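You operate a simulated robot arm through the tools that you are given. There is no shell and no other tool.

You are at the controls of a simulated robot arm. One attempt, no reset.

JOB
Fold the divider in the small jig; put it in the white tray.
Fine: clamp down, then lever down to its stop and back, then clamp fully up.

It is judged by the outcome, as a careful person would: the job done as asked, and still so three seconds after it is handed in. It fails if anything else is knocked over, pushed out of place, dropped, spilled or broken. Flat cloth is picked up by pressing the open fingertips on it (5 to 10 N) and closing them slowly along it; thin cloth reads only 2 to 8 mm in the jaws.

ROBOT AND FRAMES
A 7-joint arm with a three-finger gripper, fixed in place. Base frame: the origin is on the floor under the middle of its stand, x ahead of it, y to its left, z up; the work surface is at about z = 75. Lengths are in cm, angles in rad, forces in N, time in s.
With the tool pointing down near the work surface it reaches from about 10 to 86 cm from the base axis. Its first joint turns from -2.897 to 2.897 rad. Payload 2.94 kg.
The tool frame sits at the grasp point between the pads (the TCP): z along the fingers, y along the line on which they close. The tips reach 3 cm beyond it. The gripper opens to 13.2 cm; its body begins 10.7 cm behind the TCP.
Orientation is that of the tool frame in the base frame, as [roll, pitch, yaw] about the fixed x, y, z axes, in that order (R = Rz(yaw) Ry(pitch) Rx(roll)). With the fingers straight down and closing along the base's y, the tool's x points along the base's -x, its y along +y and its z along -z.

CONTROLS
- The arm moves only by the tool nudge_tool. Its argument "rows" is one flat list of numbers, 7 for each row, row after row: the shift along the tool's x, y, z in mm, then the turn, a rotation vector about the tool's x, y, z in rad, then the gripper command, from -1 (shut) to 1 (fully open), values between in proportion. In form: [dx, dy, dz, ax, ay, az, fingers, dx, dy, dz, ax, ay, az, fingers, ...]. A call has 1 to 20 rows; each row shifts and turns the commanded pose from where the row before left it, along the tool's axes as they then stand. A row lasts 0.2 s, in which the tool goes at most 5 cm and 0.15 rad; a call with a longer step from one row to the next is refused whole, and so is a gripper value outside its range. Where a pose cannot be reached the arm comes as near as it can. A force on the tool above 40 N (or 10 N above the force at the start of the call, whichever is more), or a blocked arm, ends the call early, and 0.2 s more pass. Each finger travels about 3.74 cm/s and halts on what it meets, pressing with about 40 N; the grip force reading is that of the motor and also rises with nothing between the fingers. The clock runs only during rows and for 0.2 s after the last one: add rows that do not move to give the fingers time. The reply holds the time, the measured pose of the TCP, the force on the tool along the base axes, the opening and the grip force, in the units named above and with some noise, with the torque about the TCP (base axes, N m) and any sound that the robot's microphone picked up.
- Cameras (640 x 400 px; columns grow to the right, rows downward): "scene" is fixed at [5.15, 65.81, 133.07]; the picture's right is [-0.39, -0.92, 0.00], its down [-0.49, 0.21, -0.85] and it looks along [0.78, -0.33, -0.53] (base axes); focal length 338 px, centre (320, 200). "wrist" rides on the gripper at [7.2, 0.3, -14.4] in the tool frame; the picture's right is [-0.04, 1.00, 0.00], its down [-0.88, -0.04, -0.48] and it looks along [-0.48, -0.02, 0.88] (tool axes); focal length 256 px, centre (320, 200). There is no depth. A picture from a camera that has moved, and an enlarged one, comes with that camera's place and axes in the base frame and with its lens. The place of the scene camera against the robot may be out by one fixed shift of up to 1.2 cm in any direction.
- grab_frame(camera): a new picture of that camera. It takes no simulated time.
- slide_trunk(by): moves the trunk up (or, below 0, down) by that many cm; the arm rides with it, the base frame stays. It gives what a move gives, with no picture.
- zoom(camera, box): a new picture of the part [left, top, right, bottom] of that camera's present view, enlarged. It takes no simulated time.
- sign_off(): hands the job in; it is judged then, once.

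Nothing tells you positions but the pictures and the camera data. Unless the task says otherwise, let go and move clear before handing in.

The tools are called after ">>>" as name(argument=value, ...) on one line, values as JSON. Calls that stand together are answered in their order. nudge_tool: Moves the arm, as the interface text tells. Its arguments: {"type":"object","properties":{"rows":{"type":"array","items":{"type":"number"}}},"required":["rows"]} The other tools are called the same way: slide_trunk (by) moves the trunk up or down; grab_frame (camera) takes a picture; zoom (camera, box) takes an enlarged picture of a part of a camera's view; sign_off () hands the job in.

At the start:

```text
t: 0.0
eef_pos: [25.24, 55.98, 118.32]
orientation: [-3.141, -0.001, 3.14]
wrist_force: [0.2, -0.2, -0.9]
wrist_torque: [-0.01, 0.0, 0.0]
width: 13.22
grip_force: 0.1
trunk travel left (down, up): [-35.0, 19.0]
```

scene: 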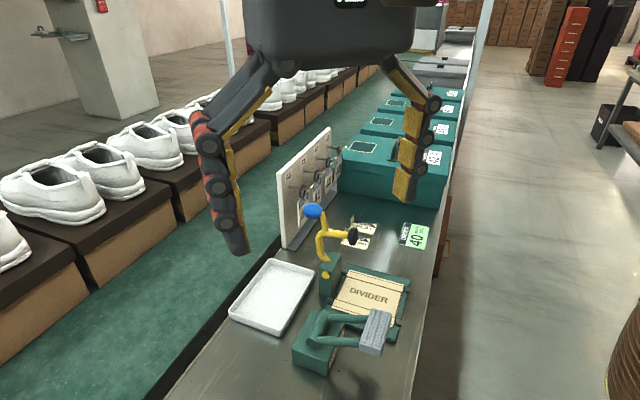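
wrist: 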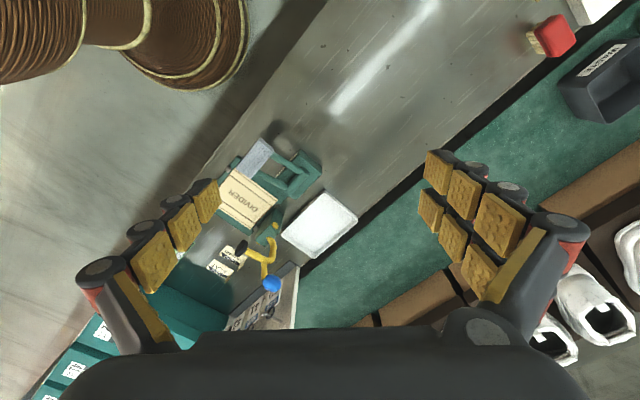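

I see a small green jig with a card labelled "DIVIDER", a yellow clamp with a blue knob, a grey-handled lever, and a white tray beside it. I'll look closer before moving.

>>> zoom(camera="scene", box=[220, 180, 440, 390])

>>> zoom(camera="wrist", box=[170, 120, 370, 340])

```text
1.90 times, centred on (330, 285) of scene
camera zoom: at [5.15, 65.81, 133.07], right [-0.39, -0.92, 0.0], down [-0.49, 0.21, -0.85], along [0.78, -0.33, -0.53], focal length 644 px, centre (301, 38)
```

zoom: 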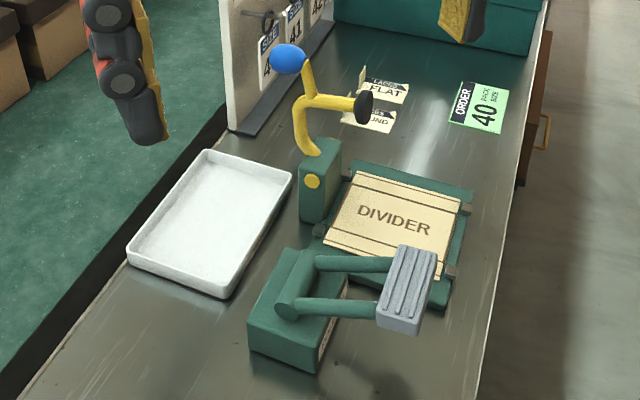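

```text
1.82 times, centred on (270, 230) of wrist
camera zoom: at [18.14, 56.16, 132.68], right [0.04, 1.0, 0.0], down [0.88, -0.04, 0.48], along [0.48, -0.02, -0.88], focal length 465 px, centre (411, 146)
```

zoom: 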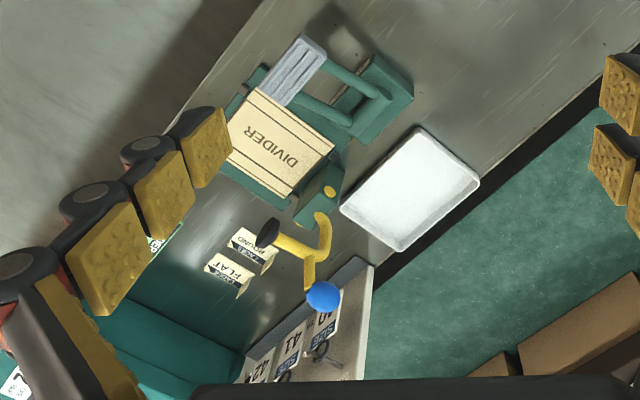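

The jig is around (48, 36.5), turned about 45° to the base, with the tray around (56, 54). I'll turn the tool to line up with the bench and move over for a closer wrist view, staying well above everything.

>>> nudge_tool(rows=[0, 0, 0, 0, 0, -0.1309, 1, 0, 0, 0, 0, 0, -0.1309, 1, 0, 0, 0, 0, 0, -0.1309, 1, 0, 0, 0, 0, 0, -0.1309, 1, 0, 0, 0, 0, 0, -0.1309, 1, 0, 0, 0, 0, 0, -0.1309, 1, 9.5, -30, 8, 0, 0, 0, 1, 9.5, -30, 8, 0, 0, 0, 1, 9.5, -30, 8, 0, 0, 0, 1, 9.5, -30, 8, 0, 0, 0, 1, 9.5, -30, 8, 0, 0, 0, 1, 9.5, -30, 8, 0, 0, 0, 1, 9.5, -30, 8, 0, 0, 0, 1, 9.5, -30, 8, 0, 0, 0, 1, 9.5, -30, 8, 0, 0, 0, 1, 9.5, -30, 8, 0, 0, 0, 1, 0, 0, 0, 0, 0, 0, 1])

>>> grab_frame(camera="wrist")

>>> grab_frame(camera="scene")

```text
t: 3.6
eef_pos: [39.81, 27.72, 110.25]
orientation: [-3.14, 0.0, -2.356]
wrist_force: [1.2, 0.4, 0.4]
wrist_torque: [0.0, -0.02, 0.0]
width: 13.18
grip_force: 0.0
trunk travel left (down, up): [-35.0, 19.0]
```

```text
taken
camera wrist: at [34.59, 22.72, 124.7], right [-0.68, 0.74, 0.0], down [0.65, 0.6, 0.48], along [0.35, 0.32, -0.88], focal length 256 px, centre (320, 200)
```

wrist: 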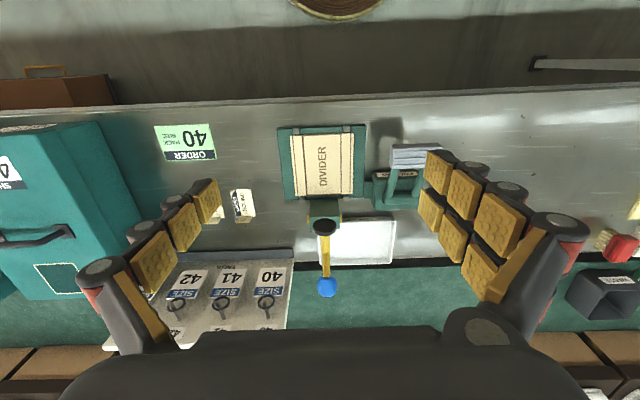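

```text
taken
```

scene: 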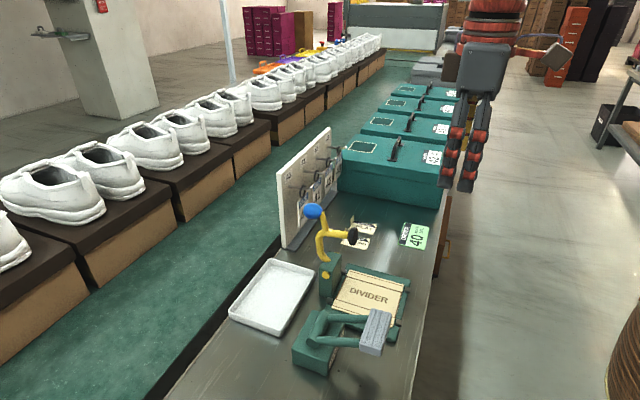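

The wrist view is now lined up with the bench. I'll zoom in on the jig from both cameras to work out how the clamp and lever turn.

>>> zoom(camera="wrist", box=[250, 110, 450, 310])

>>> zoom(camera="scene", box=[270, 190, 430, 300])

>>> zoom(camera="scene", box=[280, 260, 430, 380])

```text
2.00 times, centred on (350, 210) of wrist
camera zoom: at [34.59, 22.72, 124.7], right [-0.68, 0.74, 0.0], down [0.65, 0.6, 0.48], along [0.35, 0.32, -0.88], focal length 512 px, centre (260, 180)
```

zoom: 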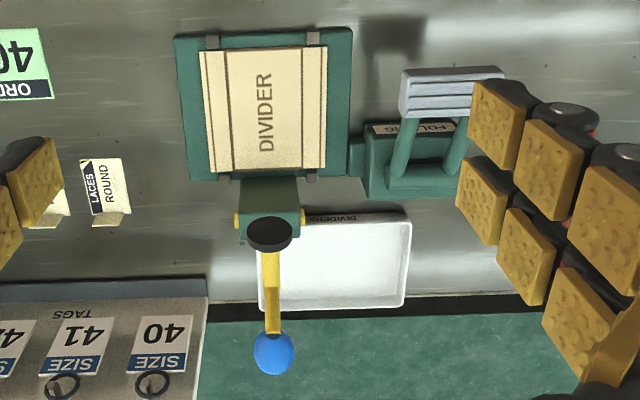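

```text
3.64 times, centred on (350, 245) of scene
camera zoom: at [5.15, 65.81, 133.07], right [-0.39, -0.92, 0.0], down [-0.49, 0.21, -0.85], along [0.78, -0.33, -0.53], focal length 1230 px, centre (211, 36)
```

zoom: 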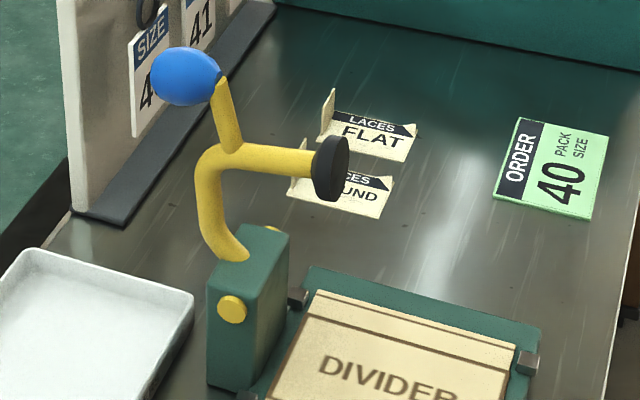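

```text
3.33 times, centred on (355, 320) of scene
camera zoom: at [5.15, 65.81, 133.07], right [-0.39, -0.92, 0.0], down [-0.49, 0.21, -0.85], along [0.78, -0.33, -0.53], focal length 1128 px, centre (203, -200)
```

zoom: 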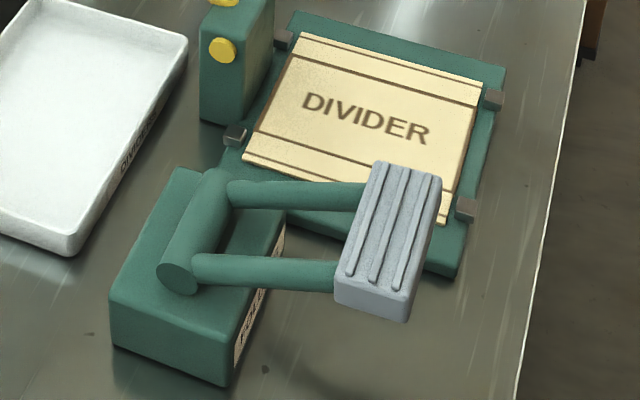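

The clamp pivots on an axis along the bench. Its knob is up at about e1=8.7, e2=72.5, z=95 in bench-aligned axes and must swing about 90° towards the robot, so the pad lands on the card. I'll move above the knob at a safe height and check the alignment before descending.

>>> nudge_tool(rows=[-31, 0, 0, 0, 0, 0, 0.3, -31, 0, 0, 0, 0, 0, 0.3, -31, 0, 0, 0, 0, 0, 0.3, -31, 0, 0, 0, 0, 0, 0.3, -31, 0, 0, 0, 0, 0, 0.3, -31, -1, 0, 0, 0, 0, 0.3, -31, 0, 0, 0, 0, 0, 0.3, -30, 0, 0, 0, 0, 0, 0.3, 0, 0, 0, 0, 0, 0, 0.3])

>>> grab_frame(camera="wrist")

>>> grab_frame(camera="scene")

```text
t: 5.6
eef_pos: [57.31, 45.3, 110.26]
orientation: [-3.14, -0.001, -2.356]
wrist_force: [-0.1, -0.7, 0.8]
wrist_torque: [0.02, -0.02, 0.0]
width: 8.59
grip_force: 0.1
trunk travel left (down, up): [-35.0, 19.0]
```

```text
taken
camera wrist: at [52.01, 40.3, 124.67], right [-0.68, 0.74, 0.0], down [0.65, 0.59, 0.48], along [0.35, 0.32, -0.88], focal length 256 px, centre (320, 200)
```

wrist: 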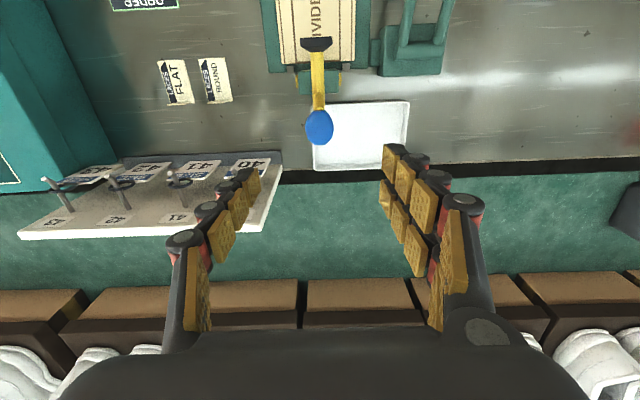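

```text
taken
```

scene: 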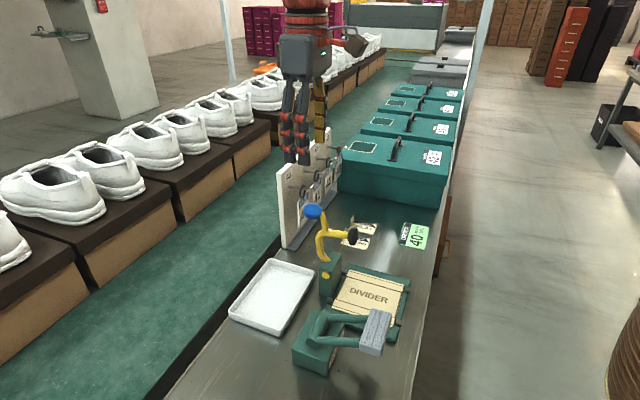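

The knob checks out at about (8.6, 72.2, 95) in bench axes, directly under the tool. I'll descend with the fingers straddling it, then close gently.

>>> nudge_tool(rows=[0, 0, 25, 0, 0, 0, 0.3, 0, 0, 25, 0, 0, 0, 0.3, 0, 0, 25, 0, 0, 0, 0.3, 0, 0, 25, 0, 0, 0, 0.3, 0, 0, 25, 0, 0, 0, 0.3, 0, 0, 25, 0, 0, 0, 0.3, 0, 0, 0, 0, 0, 0, 0.3])

>>> grab_frame(camera="wrist")

>>> zoom(camera="scene", box=[230, 110, 430, 300])

```text
t: 7.2
eef_pos: [57.45, 45.26, 95.09]
orientation: [-3.14, 0.0, -2.357]
wrist_force: [0.3, 0.7, -0.4]
wrist_torque: [-0.03, -0.04, 0.02]
width: 8.58
grip_force: 0.0
trunk travel left (down, up): [-35.0, 19.0]
```

```text
taken
camera wrist: at [52.15, 40.35, 109.59], right [-0.68, 0.74, 0.0], down [0.65, 0.59, 0.48], along [0.35, 0.32, -0.88], focal length 256 px, centre (320, 200)
```

wrist: 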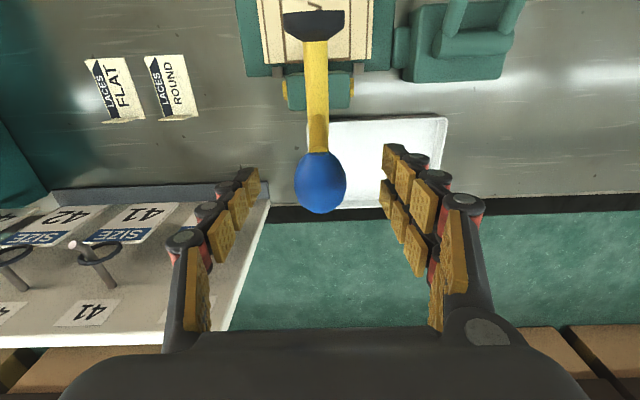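

```text
2.11 times, centred on (330, 205) of scene
camera zoom: at [5.15, 65.81, 133.07], right [-0.39, -0.92, 0.0], down [-0.49, 0.21, -0.85], along [0.78, -0.33, -0.53], focal length 712 px, centre (299, 190)
```

zoom: 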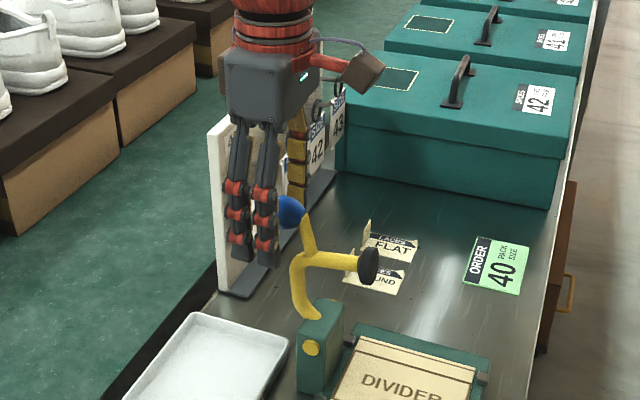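

The knob sits about 6 mm towards the robot from the grasp point. I'll shift by that much, then close softly on it.

>>> nudge_tool(rows=[6, 0, 0, 0, 0, 0, 0.3, 0, 0, 0, 0, 0, 0, 0, 0, 0, 0, 0, 0, 0, -0.3, 0, 0, 0, 0, 0, 0, -0.55, 0, 0, 0, 0, 0, 0, -0.55, 0, 0, 0, 0, 0, 0, -0.55, 0, 0, 0, 0, 0, 0, -0.55])

>>> grab_frame(camera="wrist")

```text
t: 8.8
eef_pos: [56.93, 44.95, 95.17]
orientation: [3.14, 0.0, -2.356]
wrist_force: [1.2, -1.6, 0.9]
wrist_torque: [0.03, -0.03, 0.01]
width: 3.05
grip_force: 0.9
trunk travel left (down, up): [-35.0, 19.0]
```

```text
taken
camera wrist: at [51.71, 39.96, 109.62], right [-0.68, 0.74, 0.0], down [0.65, 0.59, 0.48], along [0.35, 0.32, -0.88], focal length 256 px, centre (320, 200)
```

wrist: 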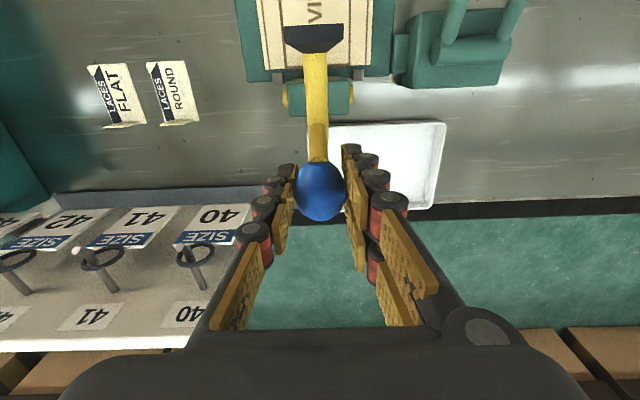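

The fingers are now just around the knob. I'll tighten and check the grip.

>>> nudge_tool(rows=[0, 0, 0, 0, 0, 0, -0.8, 0, 0, 0, 0, 0, 0, -0.8, 0, 0, 0, 0, 0, 0, -0.8])

```text
t: 9.6
eef_pos: [57.06, 44.9, 95.13]
orientation: [3.141, 0.0, -2.357]
wrist_force: [2.8, -3.6, -0.4]
wrist_torque: [0.03, -0.01, 0.17]
width: 2.94
grip_force: 43.5
trunk travel left (down, up): [-35.0, 19.0]
```

It has a firm grip on the knob (2.9 cm, about 43 N). I'll start the clamp arc with a small first segment and watch the forces.

>>> nudge_tool(rows=[6, 0, -1.5, 0, 0, 0, -0.8, 6, 0, -1.2, 0, 0, 0, -0.8, 6, 0, -0.8, 0, 0, 0, -0.8, 6, 0, -0.6, 0, 0, 0, -0.8])

```text
t: 10.6
eef_pos: [55.31, 43.35, 95.59]
orientation: [-3.14, 0.0, -2.355]
wrist_force: [11.5, -0.6, -5.2]
wrist_torque: [0.73, -0.85, 0.0]
width: 3.07
grip_force: 45.0
trunk travel left (down, up): [-35.0, 19.0]
```

It moves with only modest resistance. The force suggests the arc is slightly lower than I guessed, so I'll continue a little lower.

>>> nudge_tool(rows=[6, 0, 0.5, 0, 0, 0, -0.8, 6, 0, 0.3, 0, 0, 0, -0.8, 6, 0, 0.3, 0, 0, 0, -0.8, 6, 0, 0.5, 0, 0, 0, -0.8, 6, 0, 0.9, 0, 0, 0, -0.8, 6, 0, 1.3, 0, 0, 0, -0.8, 6, 0, 1.7, 0, 0, 0, -0.8])

>>> zoom(camera="scene", box=[230, 110, 430, 300])

```text
t: 12.2
eef_pos: [52.57, 40.47, 94.99]
orientation: [3.141, -0.001, -2.355]
wrist_force: [16.7, 3.2, -11.7]
wrist_torque: [1.11, -1.14, 0.19]
width: 3.01
grip_force: 45.2
trunk travel left (down, up): [-35.0, 19.0]
```

```text
2.11 times, centred on (330, 205) of scene
camera zoom: at [5.15, 65.81, 133.07], right [-0.39, -0.92, 0.0], down [-0.49, 0.21, -0.85], along [0.78, -0.33, -0.53], focal length 712 px, centre (299, 190)
```

zoom: 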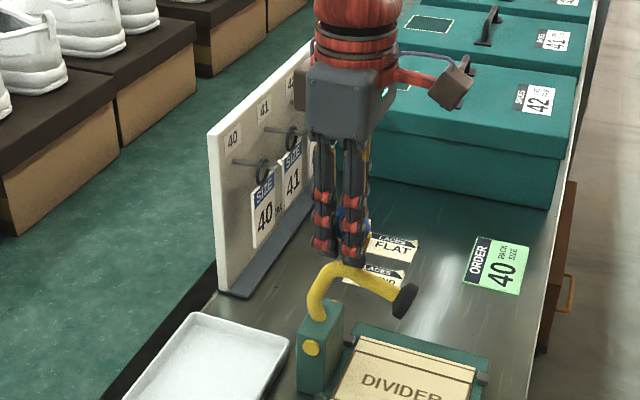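

The clamp is swinging with the knob. I'll keep following the arc, letting the tool lean with the knob so it doesn't twist in the grip.

>>> nudge_tool(rows=[11.2, 0, 4.1, 0, -0.0873, 0, -0.8, 10.8, 0, 4.3, 0, -0.0873, 0, -0.8, 10.9, 0, 3.8, 0, -0.0873, 0, -0.8, 10.8, 0, 3.7, 0, -0.0873, 0, -0.8])

```text
t: 13.2
eef_pos: [49.24, 37.26, 93.32]
orientation: [3.141, 0.355, -2.357]
wrist_force: [0.9, -15.3, 31.1]
wrist_torque: [0.22, -1.03, 0.18]
width: 2.99
grip_force: 45.1
trunk travel left (down, up): [-35.0, 19.0]
```

There's a 31 N outward push, so my arc is a bit tight here. I'll look before going on.

>>> grab_frame(camera="wrist")

>>> zoom(camera="scene", box=[270, 150, 430, 310])

```text
taken
camera wrist: at [40.83, 29.06, 104.3], right [-0.68, 0.73, 0.01], down [0.49, 0.44, 0.75], along [0.55, 0.52, -0.66], focal length 256 px, centre (320, 200)
```

wrist: 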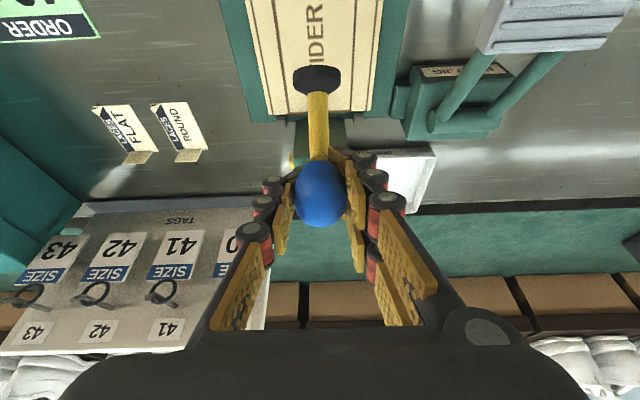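

```text
2.50 times, centred on (350, 230) of scene
camera zoom: at [5.15, 65.81, 133.07], right [-0.39, -0.92, 0.0], down [-0.49, 0.21, -0.85], along [0.78, -0.33, -0.53], focal length 846 px, centre (245, 125)
```

zoom: 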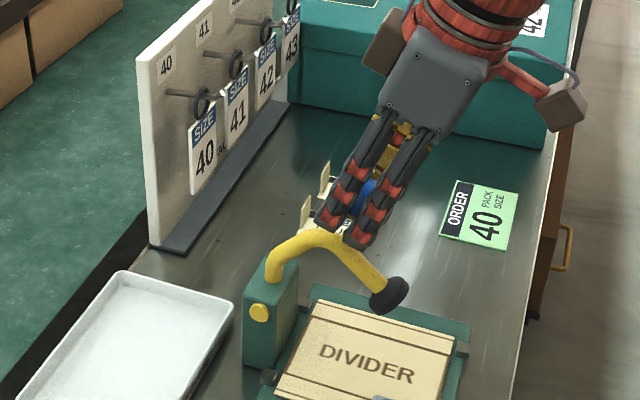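

The knob is still centred in the grip, so tracking is fine. I'll hold one step to see the settled force.

>>> nudge_tool(rows=[0, 0, 0, 0, 0, 0, -0.8, 0, 0, 0, 0, 0, 0, -0.8])

```text
t: 13.8
eef_pos: [49.25, 37.11, 93.15]
orientation: [3.14, 0.352, -2.357]
wrist_force: [1.2, -18.5, 31.5]
wrist_torque: [0.08, -1.08, 0.21]
width: 2.97
grip_force: 44.9
trunk travel left (down, up): [-35.0, 19.0]
```

There's a steady outward and sideways load. I'll ease out by about 5 mm radially and 3 mm sideways.

>>> nudge_tool(rows=[0.9, -3, -4.9, 0, 0, 0, -0.8, 0, 0, 0, 0, 0, 0, -0.8])

```text
t: 14.4
eef_pos: [49.28, 37.22, 93.17]
orientation: [-3.141, 0.345, -2.353]
wrist_force: [3.5, 28.0, -14.9]
wrist_torque: [0.7, -1.25, 0.28]
width: 2.95
grip_force: 44.7
trunk travel left (down, up): [-35.0, 19.0]
```

The arm is stiff (about 100 N/cm) and the knob is held rigidly, so I should correct by millimetres. I'll back off part of that correction and advance one small arc step.

>>> nudge_tool(rows=[5.3, 1.5, 3.4, 0, -0.0436, 0, -0.8, 5.6, 0, 1.6, 0, -0.0436, 0, -0.8, 0, 0, 0, 0, 0, 0, -0.8])

```text
t: 15.2
eef_pos: [48.58, 36.48, 92.57]
orientation: [3.14, 0.436, -2.355]
wrist_force: [-3.0, 14.5, -0.8]
wrist_torque: [0.16, -0.84, 0.13]
width: 2.96
grip_force: 44.3
trunk travel left (down, up): [-35.0, 19.0]
```

The load is low now. I'll continue along the arc in half-steps.

>>> nudge_tool(rows=[5.65, 0.6, 1.6, 0, -0.0436, 0, -0.8, 5.65, 0.6, 1.6, 0, -0.0436, 0, -0.8, 5.65, 0, 1.6, 0, -0.0436, 0, -0.8, 5.65, 0, 1.6, 0, -0.0436, 0, -0.8, 0, 0, 0, 0, 0, 0, -0.8])

```text
t: 16.5
eef_pos: [47.95, 35.98, 91.79]
orientation: [3.132, 0.532, -2.36]
wrist_force: [11.9, -22.5, 5.3]
wrist_torque: [-0.71, -0.32, -0.24]
width: 2.97
grip_force: 45.3
out of reach, approached as far as the arm can: row 2, 3, 4
trunk travel left (down, up): [-35.0, 19.0]
stopped in row 5: the force on the tool passed its limit at 41 N (the readings are from after the stop); the commanded pose is now the measured one
```

The arm reports the tilted pose as out of reach, so leaning further isn't an option. I'll ease the grip to release the stored load and see whether the clamp stays put.

>>> nudge_tool(rows=[0, 0, 0, 0, 0, 0, -0.4, 0, 0, 0, 0, 0, 0, -0.4, 0, 0, 0, 0, 0, 0, -0.4])

>>> grab_frame(camera="wrist")

>>> zoom(camera="scene", box=[270, 150, 430, 310])

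```text
t: 17.3
eef_pos: [47.69, 36.16, 91.77]
orientation: [3.129, 0.529, -2.354]
wrist_force: [-0.2, -1.0, 0.4]
wrist_torque: [0.03, 0.0, -0.02]
width: 3.98
grip_force: 0.1
trunk travel left (down, up): [-35.0, 19.0]
```

```text
taken
camera wrist: at [38.17, 26.67, 100.57], right [-0.69, 0.73, 0.03], down [0.4, 0.33, 0.85], along [0.61, 0.6, -0.52], focal length 256 px, centre (320, 200)
```

wrist: 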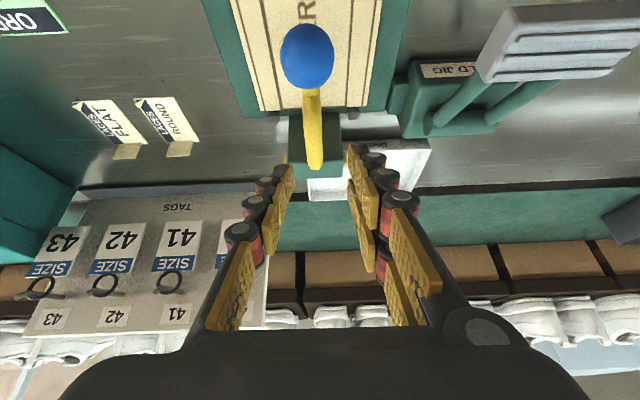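

```text
2.50 times, centred on (350, 230) of scene
camera zoom: at [5.15, 65.81, 133.07], right [-0.39, -0.92, 0.0], down [-0.49, 0.21, -0.85], along [0.78, -0.33, -0.53], focal length 846 px, centre (245, 125)
```

zoom: 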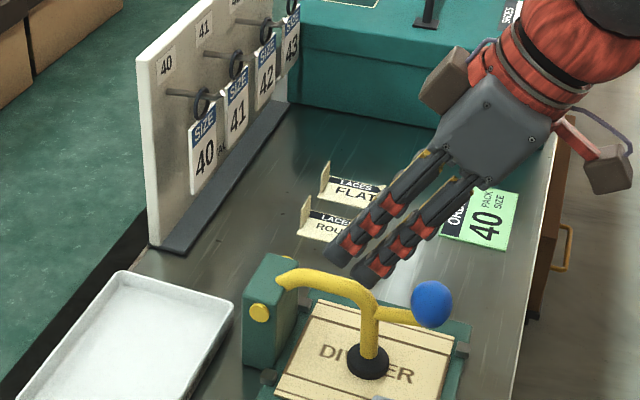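

The clamp dropped over-centre on its own and its pad now sits on the card. I'll back away along the tool axis, straighten up, and then look closely at whether it's fully down.

>>> nudge_tool(rows=[0, 0, -25, 0, 0, 0, -0.4, 0, 0, -25, 0, 0, 0, -0.4, 0, 0, -25, 0, 0, 0, -0.4, 0, 0, -25, 0, 0, 0, -0.4, 0, 0, -20, 0, 0.132, 0, -0.4, 0, 0, 0, 0, 0.132, 0, -0.6, 0, 0, 0, 0, 0.132, 0, -0.8, 0, 0, 0, 0, 0.132, 0, -1, 0, 0, 0, 0, 0, 0, -1])

>>> grab_frame(camera="wrist")

>>> zoom(camera="scene", box=[290, 220, 430, 380])

```text
t: 19.3
eef_pos: [43.7, 31.78, 102.02]
orientation: [3.13, 0.0, -2.35]
wrist_force: [0.5, 0.2, -0.7]
wrist_torque: [-0.03, 0.04, 0.0]
width: 0.0
grip_force: 20.6
trunk travel left (down, up): [-35.0, 19.0]
```

```text
taken
camera wrist: at [38.54, 26.69, 116.48], right [-0.68, 0.73, 0.01], down [0.65, 0.6, 0.47], along [0.34, 0.33, -0.88], focal length 256 px, centre (320, 200)
```

wrist: 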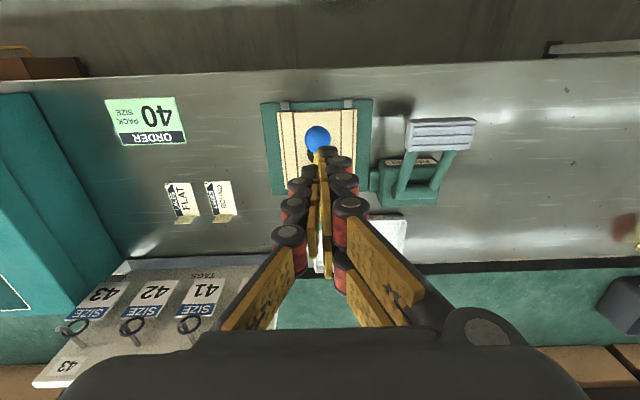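

```text
2.50 times, centred on (360, 300) of scene
camera zoom: at [5.15, 65.81, 133.07], right [-0.39, -0.92, 0.0], down [-0.49, 0.21, -0.85], along [0.78, -0.33, -0.53], focal length 846 px, centre (220, -50)
```

zoom: 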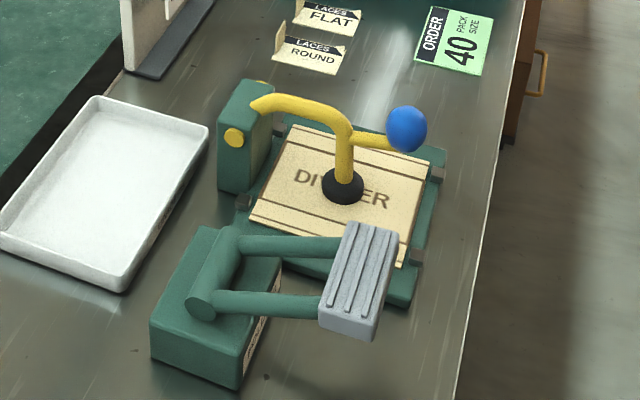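

The clamp pad rests on the card and the arm looks fully down. To be sure, I'll press lightly on the knob with the closed fingertips.

>>> nudge_tool(rows=[-11, -2, 20, 0, 0, 0, -1, -11, 0, 25, 0, 0, 0, -1, 0, 0, 25, 0, 0, 0, -1, 0, 0, 25, 0, 0, 0, -1, 0, 0, 15, 0, 0, 0, -1, 0, 0, 5, 0, 0, 0, -1])

>>> zoom(camera="scene", box=[290, 180, 430, 320])

```text
t: 20.7
eef_pos: [45.09, 33.44, 90.71]
orientation: [3.13, 0.002, -2.347]
wrist_force: [0.3, -0.1, 0.3]
wrist_torque: [-0.02, 0.02, -0.03]
width: 0.03
grip_force: 28.7
trunk travel left (down, up): [-35.0, 19.0]
```

```text
2.86 times, centred on (360, 250) of scene
camera zoom: at [5.15, 65.81, 133.07], right [-0.39, -0.92, 0.0], down [-0.49, 0.21, -0.85], along [0.78, -0.33, -0.53], focal length 967 px, centre (206, 57)
```

zoom: 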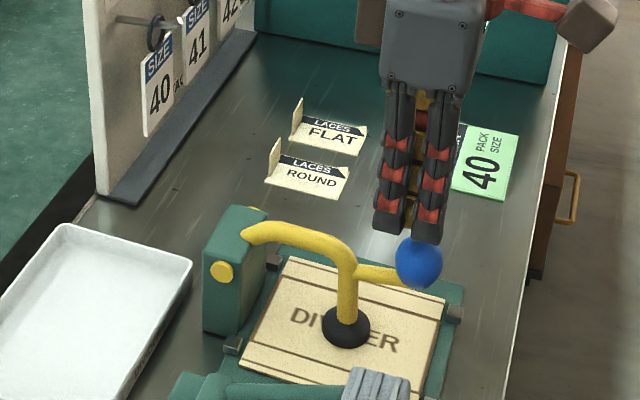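

Just above the knob now. I'll lower by small steps until I feel contact.

>>> nudge_tool(rows=[0, 0, 2, 0, 0, 0, -1, 0, 0, 2, 0, 0, 0, -1, 0, 0, 2, 0, 0, 0, -1, 0, 0, 2, 0, 0, 0, -1])

```text
t: 21.7
eef_pos: [45.29, 33.4, 89.82]
orientation: [3.13, 0.001, -2.351]
wrist_force: [-0.2, -0.4, 0.2]
wrist_torque: [0.03, 0.0, 0.01]
width: 0.0
grip_force: 28.5
trunk travel left (down, up): [-35.0, 19.0]
```

>>> nudge_tool(rows=[0, 0, 2, 0, 0, 0, -1, 0, 0, 2, 0, 0, 0, -1, 0, 0, 1, 0, 0, 0, -1])

```text
t: 22.5
eef_pos: [45.19, 33.38, 89.54]
orientation: [3.128, 0.006, -2.348]
wrist_force: [-4.9, 1.3, 22.4]
wrist_torque: [-0.12, 0.31, -0.11]
width: 0.6
grip_force: 28.6
trunk travel left (down, up): [-35.0, 19.0]
```

Contact is solid at 22 N with no give, so the clamp is fully down. Next is the lever: I'll lift clear, move over its grey paddle (about e1=-6, e2=54.7, z≈85.5), and check.

>>> nudge_tool(rows=[0, 0, -20, 0, 0, 0, -1, 0, 0, -30, 0, 0, 0, -1, 0, 0, -40, 0.0113, 0, 0.005, -1, 2, 36, 0, 0, 0, 0, -1, 2, 36, 0, 0, 0, 0, -1, 2, 36, 0, 0, 0, 0, -1, 2, 35, 0, 0, 0, 0, -1, 0, 0, 0, 0, 0, 0, -1])

>>> grab_frame(camera="wrist")

>>> grab_frame(camera="scene")

```text
t: 24.3
eef_pos: [34.57, 42.74, 98.24]
orientation: [3.141, 0.002, -2.354]
wrist_force: [0.1, -0.2, 0.1]
wrist_torque: [-0.01, -0.02, 0.0]
width: 0.0
grip_force: 28.0
trunk travel left (down, up): [-35.0, 19.0]
```

```text
taken
camera wrist: at [29.31, 37.81, 112.72], right [-0.68, 0.74, 0.0], down [0.65, 0.59, 0.48], along [0.35, 0.32, -0.88], focal length 256 px, centre (320, 200)
```

wrist: 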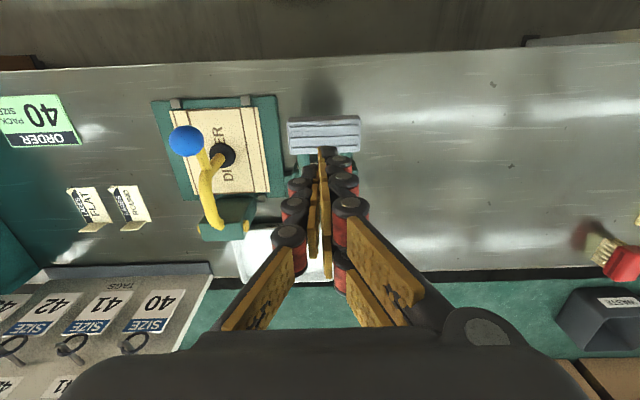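

```text
taken
```

scene: 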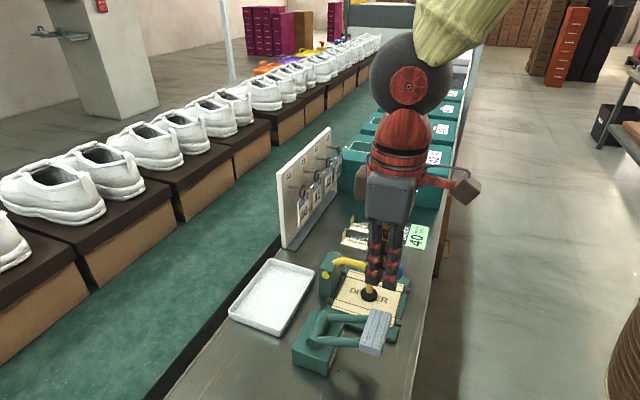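

The tool is nearly centred over the paddle. I'll adjust by a few millimetres and lower to just above it, then feel for contact.

>>> nudge_tool(rows=[5, 5, 15, 0, 0, 0, -1, 0, 0, 20, 0, 0, 0, -1, 0, 0, 20, 0, 0, 0, -1, 0, 0, 15, 0, 0, 0, -1, 0, 0, 0, 0, 0, 0, -1])

>>> grab_frame(camera="wrist")

>>> zoom(camera="scene", box=[280, 230, 440, 390])

```text
t: 25.5
eef_pos: [33.76, 42.82, 91.33]
orientation: [-3.141, 0.002, -2.353]
wrist_force: [0.0, 0.1, -0.3]
wrist_torque: [-0.02, 0.0, -0.01]
width: 0.0
grip_force: 28.4
trunk travel left (down, up): [-35.0, 19.0]
```

```text
taken
camera wrist: at [28.49, 37.76, 105.73], right [-0.68, 0.74, 0.0], down [0.65, 0.6, 0.48], along [0.35, 0.32, -0.88], focal length 256 px, centre (320, 200)
```

wrist: 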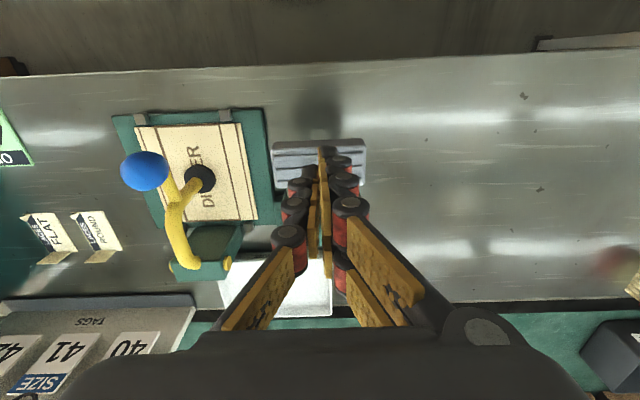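

```text
2.50 times, centred on (360, 310) of scene
camera zoom: at [5.15, 65.81, 133.07], right [-0.39, -0.92, 0.0], down [-0.49, 0.21, -0.85], along [0.78, -0.33, -0.53], focal length 846 px, centre (220, -75)
```

zoom: 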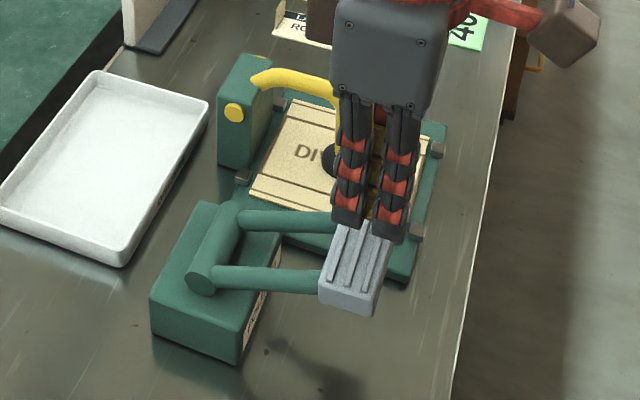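

I'll lower slowly onto the paddle.

>>> nudge_tool(rows=[0, 0, 3, 0, 0, 0, -1, 0, 0, 3, 0, 0, 0, -1, 0, 0, 3, 0, 0, 0, -1, 0, 0, 3, 0, 0, 0, -1, 0, 0, 3, 0, 0, 0, -1, 0, 0, 3, 0, 0, 0, -1])

```text
t: 26.9
eef_pos: [33.83, 42.79, 89.43]
orientation: [-3.141, 0.001, -2.354]
wrist_force: [-0.4, 0.3, 0.6]
wrist_torque: [-0.03, 0.01, 0.02]
width: 0.01
grip_force: 28.5
trunk travel left (down, up): [-35.0, 19.0]
```

>>> nudge_tool(rows=[0, 0, 3, 0, 0, 0, -1, 0, 0, 3, 0, 0, 0, -1, 0, 0, 3, 0, 0, 0, -1, 0, 0, 3, 0, 0, 0, -1, 0, 0, 0, 0, 0, 0, -1])

```text
t: 28.1
eef_pos: [33.79, 43.11, 88.26]
orientation: [-3.141, 0.003, -2.353]
wrist_force: [-0.3, -0.1, 1.0]
wrist_torque: [-0.08, 0.06, 0.04]
width: 0.0
grip_force: 28.7
trunk travel left (down, up): [-35.0, 19.0]
```

>>> nudge_tool(rows=[0, 0, 3, 0, 0, 0, -1, 0, 0, 3, 0, 0, 0, -1, 0, 0, 3, 0, 0, 0, -1, 0, 0, 3, 0, 0, 0, -1, 0, 0, 0, 0, 0, 0, -1])

>>> zoom(camera="scene", box=[280, 230, 440, 390])

```text
t: 29.3
eef_pos: [33.82, 42.73, 87.11]
orientation: [-3.141, 0.003, -2.352]
wrist_force: [-0.9, -0.9, 2.3]
wrist_torque: [0.02, -0.02, 0.04]
width: 0.0
grip_force: 28.9
trunk travel left (down, up): [-35.0, 19.0]
```

```text
2.50 times, centred on (360, 310) of scene
camera zoom: at [5.15, 65.81, 133.07], right [-0.39, -0.92, 0.0], down [-0.49, 0.21, -0.85], along [0.78, -0.33, -0.53], focal length 846 px, centre (220, -75)
```

zoom: 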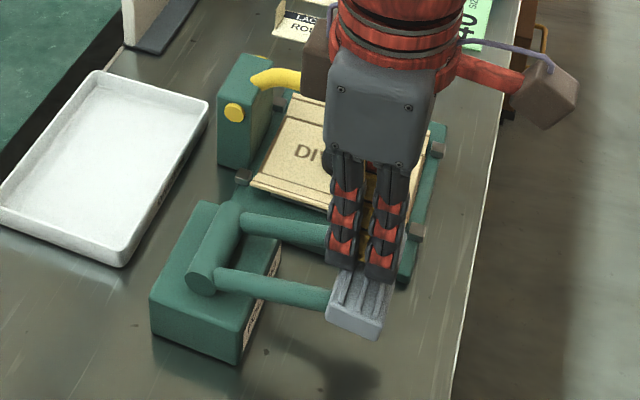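

The lever is going down with only about 2 N. I'll continue down towards its stop.

>>> nudge_tool(rows=[0, 0, 4, 0, 0, 0, -1, 0, 0, 4, 0, 0, 0, -1, 0, 0, 4, 0, 0, 0, -1, 0, 0, 4, 0, 0, 0, -1, 0, 0, 4, 0, 0, 0, -1, 0, 0, 4, 0, 0, 0, -1, 0, 0, 0, 0, 0, 0, -1])

>>> zoom(camera="scene", box=[280, 230, 440, 390])

```text
t: 30.9
eef_pos: [33.8, 42.93, 84.7]
orientation: [3.139, 0.003, -2.354]
wrist_force: [0.0, -2.2, 2.7]
wrist_torque: [-0.02, -0.04, 0.01]
width: 0.59
grip_force: 28.4
trunk travel left (down, up): [-35.0, 19.0]
```

```text
2.50 times, centred on (360, 310) of scene
camera zoom: at [5.15, 65.81, 133.07], right [-0.39, -0.92, 0.0], down [-0.49, 0.21, -0.85], along [0.78, -0.33, -0.53], focal length 846 px, centre (220, -75)
```

zoom: 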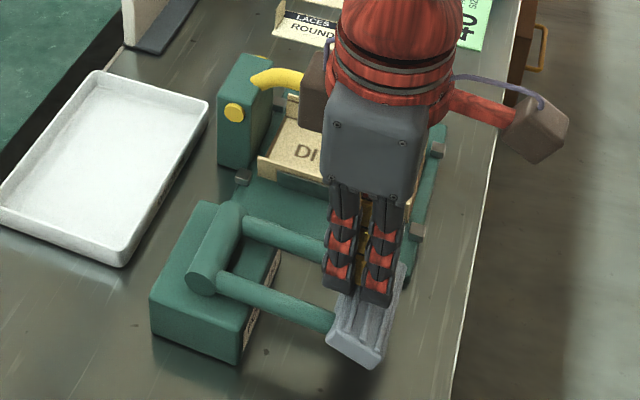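

The flaps are folding up as the lever drops. I'll continue down.

>>> nudge_tool(rows=[0, 0, 4, 0, 0, 0, -1, 0, 0, 4, 0, 0, 0, -1, 0, 0, 4, 0, 0, 0, -1, 0, 0, 4, 0, 0, 0, -1, 0, 0, 3, 0, 0, 0, -1, 0, 0, 0, 0, 0, 0, -1])

>>> zoom(camera="scene", box=[280, 230, 440, 390])

```text
t: 31.8
eef_pos: [33.77, 42.93, 83.96]
orientation: [3.139, 0.004, -2.353]
wrist_force: [-7.3, -8.1, 27.4]
wrist_torque: [-0.13, 0.12, -0.01]
width: 0.62
grip_force: 27.8
trunk travel left (down, up): [-35.0, 19.0]
stopped in row 4: the force on the tool passed its limit at 47 N (the readings are from after the stop); the commanded pose is now the measured one
```

```text
2.50 times, centred on (360, 310) of scene
camera zoom: at [5.15, 65.81, 133.07], right [-0.39, -0.92, 0.0], down [-0.49, 0.21, -0.85], along [0.78, -0.33, -0.53], focal length 846 px, centre (220, -75)
```

zoom: 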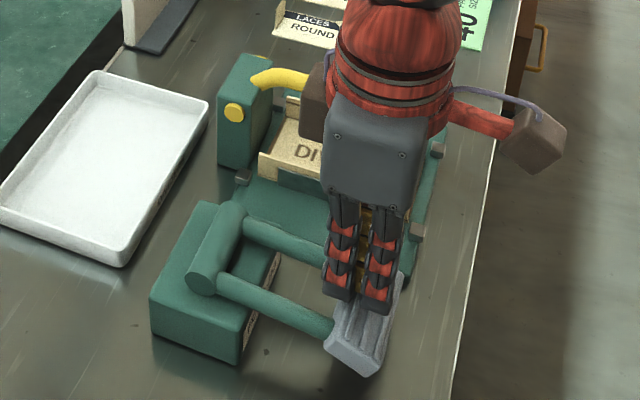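

The force rose sharply to 47 N at a fixed height, so the lever is on its stop and the flaps are up. I'll raise the tool slowly and see whether the lever follows by itself.

>>> nudge_tool(rows=[0, 0, -4, 0, 0, 0, -1, 0, 0, -4, 0, 0, 0, -1, 0, 0, -4, 0, 0, 0, -1, 0, 0, -4, 0, 0, 0, -1, 0, 0, -4, 0, 0, 0, -1, 0, 0, 0, 0, 0, 0, -1])

>>> zoom(camera="scene", box=[280, 230, 440, 390])

```text
t: 33.2
eef_pos: [33.81, 42.99, 85.7]
orientation: [3.14, 0.004, -2.353]
wrist_force: [0.4, 1.3, 2.1]
wrist_torque: [0.06, -0.04, -0.01]
width: 0.61
grip_force: 28.3
trunk travel left (down, up): [-35.0, 19.0]
```

```text
2.50 times, centred on (360, 310) of scene
camera zoom: at [5.15, 65.81, 133.07], right [-0.39, -0.92, 0.0], down [-0.49, 0.21, -0.85], along [0.78, -0.33, -0.53], focal length 846 px, centre (220, -75)
```

zoom: 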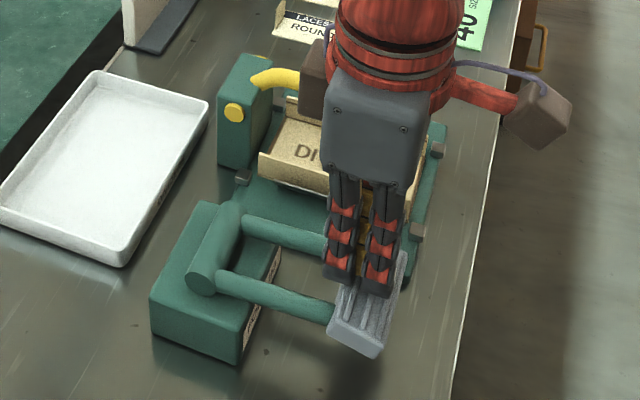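

The lever follows the tool back up on its spring and the flap stays folded. I'll raise it smoothly until the lever reaches its rest position, then clear it.

>>> nudge_tool(rows=[0, 0, -4, 0, 0, 0, -1, 0, 0, -4, 0, 0, 0, -1, 0, 0, -4, 0, 0, 0, -1, 0, 0, -4, 0, 0, 0, -1, 0, 0, -4, 0, 0, 0, -1, 0, 0, -4, 0, 0, 0, -1, 0, 0, -4, 0, 0, 0, -1, 0, 0, -4, 0, 0, 0, -1, 0, 0, -10, 0, 0, 0, -1, 0, 0, -20, 0, 0, 0, -1, 0, 0, -30, 0, 0, 0, -1, 0, 0, -30, 0, 0, 0, -1, 0, 0, 0, 0, 0, 0, -1])

>>> grab_frame(camera="wrist")

>>> zoom(camera="scene", box=[280, 220, 440, 390])

```text
t: 36.0
eef_pos: [33.79, 42.93, 97.83]
orientation: [3.141, 0.004, -2.354]
wrist_force: [0.2, 0.8, 0.1]
wrist_torque: [0.0, 0.04, -0.01]
width: 0.0
grip_force: 28.6
trunk travel left (down, up): [-35.0, 19.0]
```

```text
taken
camera wrist: at [28.58, 37.88, 112.17], right [-0.68, 0.74, 0.0], down [0.65, 0.59, 0.48], along [0.35, 0.33, -0.88], focal length 256 px, centre (320, 200)
```

wrist: 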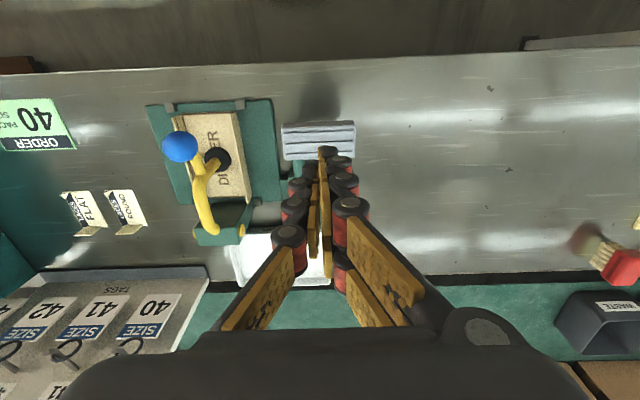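

```text
2.35 times, centred on (360, 305) of scene
camera zoom: at [5.15, 65.81, 133.07], right [-0.39, -0.92, 0.0], down [-0.49, 0.21, -0.85], along [0.78, -0.33, -0.53], focal length 796 px, centre (226, -47)
```

zoom: 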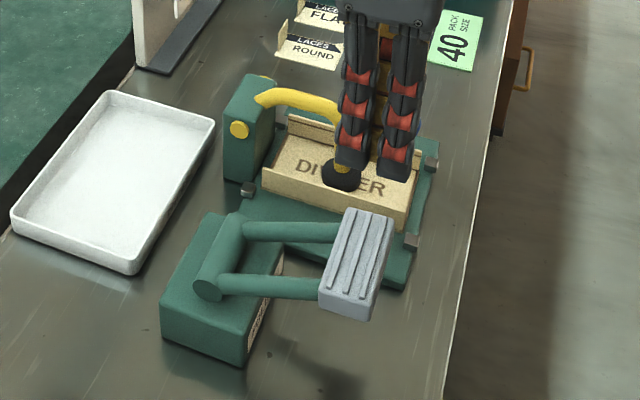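

The divider is folded into a channel with both flaps up, and the lever is back at its rest height. Next I'll raise the clamp: I'll move above the knob (about e1=8.6, e2=55, z=85) with the fingers half open and check alignment.

>>> nudge_tool(rows=[-1.5, -30, 0, 0, 0, 0, -0.6, -1.5, -30, 0, 0, 0, 0, -0.3, -1.5, -30, 0, 0, 0, 0, 0.1, -1.5, -30, 0, 0, 0, 0, 0.1, -1.5, -29, 0, 0, 0, 0, 0.1, 0, 0, 10, 0, 0, 0, 0.1, 0, 0, 10, 0, 0, 0, 0.1, 0, 0, 10, 0, 0, 0, 0.1, 0, 0, 0, 0, 0, 0, 0.1])

>>> grab_frame(camera="wrist")

>>> zoom(camera="scene", box=[280, 180, 440, 340])

```text
t: 38.0
eef_pos: [44.88, 32.78, 94.78]
orientation: [3.139, 0.002, -2.352]
wrist_force: [-1.1, 0.4, -0.3]
wrist_torque: [-0.01, 0.0, -0.03]
width: 7.24
grip_force: 0.1
trunk travel left (down, up): [-35.0, 19.0]
```

```text
taken
camera wrist: at [39.69, 27.76, 109.26], right [-0.68, 0.74, 0.0], down [0.65, 0.59, 0.48], along [0.35, 0.33, -0.88], focal length 256 px, centre (320, 200)
```

wrist: 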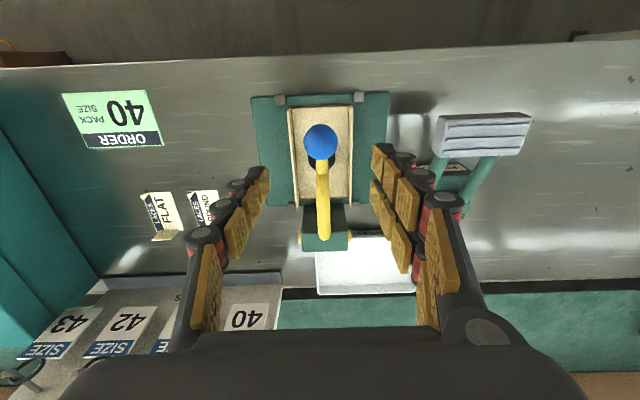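

```text
2.50 times, centred on (360, 260) of scene
camera zoom: at [5.15, 65.81, 133.07], right [-0.39, -0.92, 0.0], down [-0.49, 0.21, -0.85], along [0.78, -0.33, -0.53], focal length 846 px, centre (220, 50)
```

zoom: 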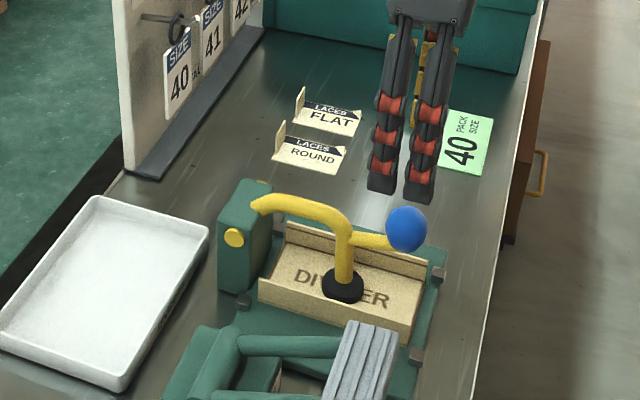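

Alignment is good. I'll lower so the fingers straddle the knob, then take a light grip.

>>> nudge_tool(rows=[1, 0, 17, 0, 0, 0, 0.1, 1, 0, 17, 0, 0, 0, 0.1, 0, 0, 17, 0, 0, 0, 0.1, 0, 0, 17, 0, 0, 0, 0.1, 0, 0, 15, 0, 0, 0, 0.1, 0, 0, 13, 0, 0, 0, 0.1, 0, 0, 0, 0, 0, 0, 0.1])

>>> grab_frame(camera="wrist")

>>> zoom(camera="scene", box=[280, 180, 440, 340])

```text
t: 39.6
eef_pos: [44.79, 32.63, 85.31]
orientation: [3.139, 0.004, -2.352]
wrist_force: [0.8, 0.6, -0.4]
wrist_torque: [-0.02, 0.0, -0.01]
width: 7.28
grip_force: 0.0
trunk travel left (down, up): [-35.0, 19.0]
```

```text
taken
camera wrist: at [39.55, 27.71, 99.6], right [-0.68, 0.74, 0.0], down [0.65, 0.59, 0.48], along [0.35, 0.33, -0.88], focal length 256 px, centre (320, 200)
```

wrist: 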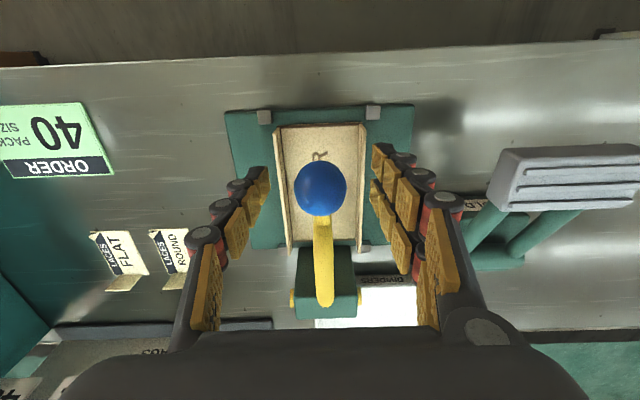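

```text
2.50 times, centred on (360, 260) of scene
camera zoom: at [5.15, 65.81, 133.07], right [-0.39, -0.92, 0.0], down [-0.49, 0.21, -0.85], along [0.78, -0.33, -0.53], focal length 846 px, centre (220, 50)
```

zoom: 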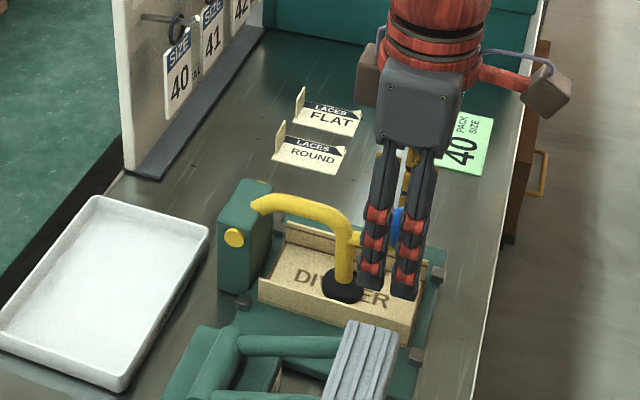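

The knob is centred between the pads. I'll close softly.

>>> nudge_tool(rows=[0, 0, 0, 0, 0, 0, -0.1, 0, 0, 0, 0, 0, 0, -0.3, 0, 0, 0, 0, 0, 0, -0.5, 0, 0, 0, 0, 0, 0, -0.6, 0, 0, 0, 0, 0, 0, -0.6, 0, 0, 0, 0, 0, 0, -0.6])

```text
t: 41.0
eef_pos: [44.73, 32.74, 85.15]
orientation: [3.141, 0.004, -2.354]
wrist_force: [-2.6, 2.6, -0.1]
wrist_torque: [0.03, 0.07, -0.02]
width: 3.03
grip_force: 37.0
trunk travel left (down, up): [-35.0, 19.0]
```

The grip is 37 N, and I want it lighter so the knob can turn between the pads. I'll ease it slightly and take the first small lift step along the refitted arc (centre about e2=68.85, z=80.9, R=14.66).

>>> nudge_tool(rows=[0, 0, 0, 0, 0, 0, -0.575, -2.1, 0, -6, 0, 0, 0, -0.575, -2.1, 0, -6.1, 0, 0, 0, -0.575, -2.6, 0, -5.9, 0, 0, 0, -0.575, -2.7, 0, -5.8, 0, 0, 0, -0.575, 0, 0, 0, 0, 0, 0, -0.575])

>>> zoom(camera="scene", box=[280, 180, 440, 340])

```text
t: 42.4
eef_pos: [45.34, 33.31, 87.7]
orientation: [3.141, 0.003, -2.352]
wrist_force: [-17.3, -7.5, 1.2]
wrist_torque: [-0.38, 0.78, -0.04]
width: 3.03
grip_force: 45.1
trunk travel left (down, up): [-35.0, 19.0]
```

```text
2.50 times, centred on (360, 260) of scene
camera zoom: at [5.15, 65.81, 133.07], right [-0.39, -0.92, 0.0], down [-0.49, 0.21, -0.85], along [0.78, -0.33, -0.53], focal length 846 px, centre (220, 50)
```

zoom: 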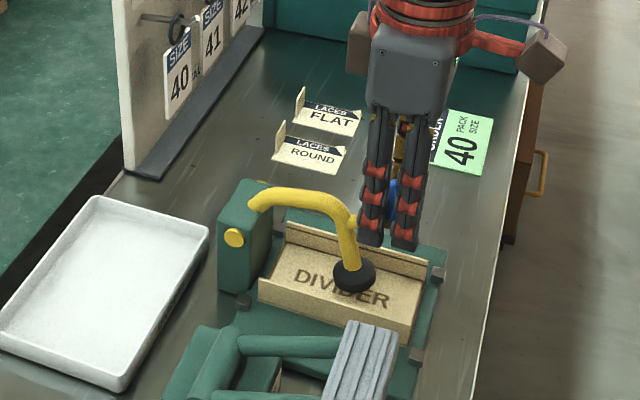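

The clamp is lifting and the divider stays in place. I'll continue with a small bias from the measured force.

>>> nudge_tool(rows=[-2.5, 0.5, -6, 0, 0, 0, -0.575, -3, 0, -5.6, 0, 0, 0, -0.575, -3.2, 0, -5.4, 0, 0, 0, -0.575, -3.5, 0, -5.3, 0, 0, 0, -0.575, 0, 0, 0, 0, 0, 0, -0.575])

```text
t: 43.6
eef_pos: [46.38, 34.25, 89.88]
orientation: [-3.141, 0.007, -2.353]
wrist_force: [-5.1, -4.4, -4.2]
wrist_torque: [-0.76, 0.56, 0.0]
width: 3.07
grip_force: 45.4
trunk travel left (down, up): [-35.0, 19.0]
```

The forces are low and the arc fits well. I'll continue.

>>> nudge_tool(rows=[-4, 0, -5, 0, 0, 0, -0.575, -4.1, 0, -4.9, 0, 0, 0, -0.575, -4.4, 0, -4.6, 0, 0, 0, -0.575, -4.5, 0, -4.6, 0, 0, 0, -0.575, 0, 0, 0, 0, 0, 0, -0.575])

```text
t: 44.8
eef_pos: [47.57, 35.57, 91.89]
orientation: [3.139, 0.002, -2.353]
wrist_force: [-6.8, -0.6, -8.3]
wrist_torque: [-0.86, 0.83, -0.06]
width: 3.03
grip_force: 44.5
trunk travel left (down, up): [-35.0, 19.0]
```

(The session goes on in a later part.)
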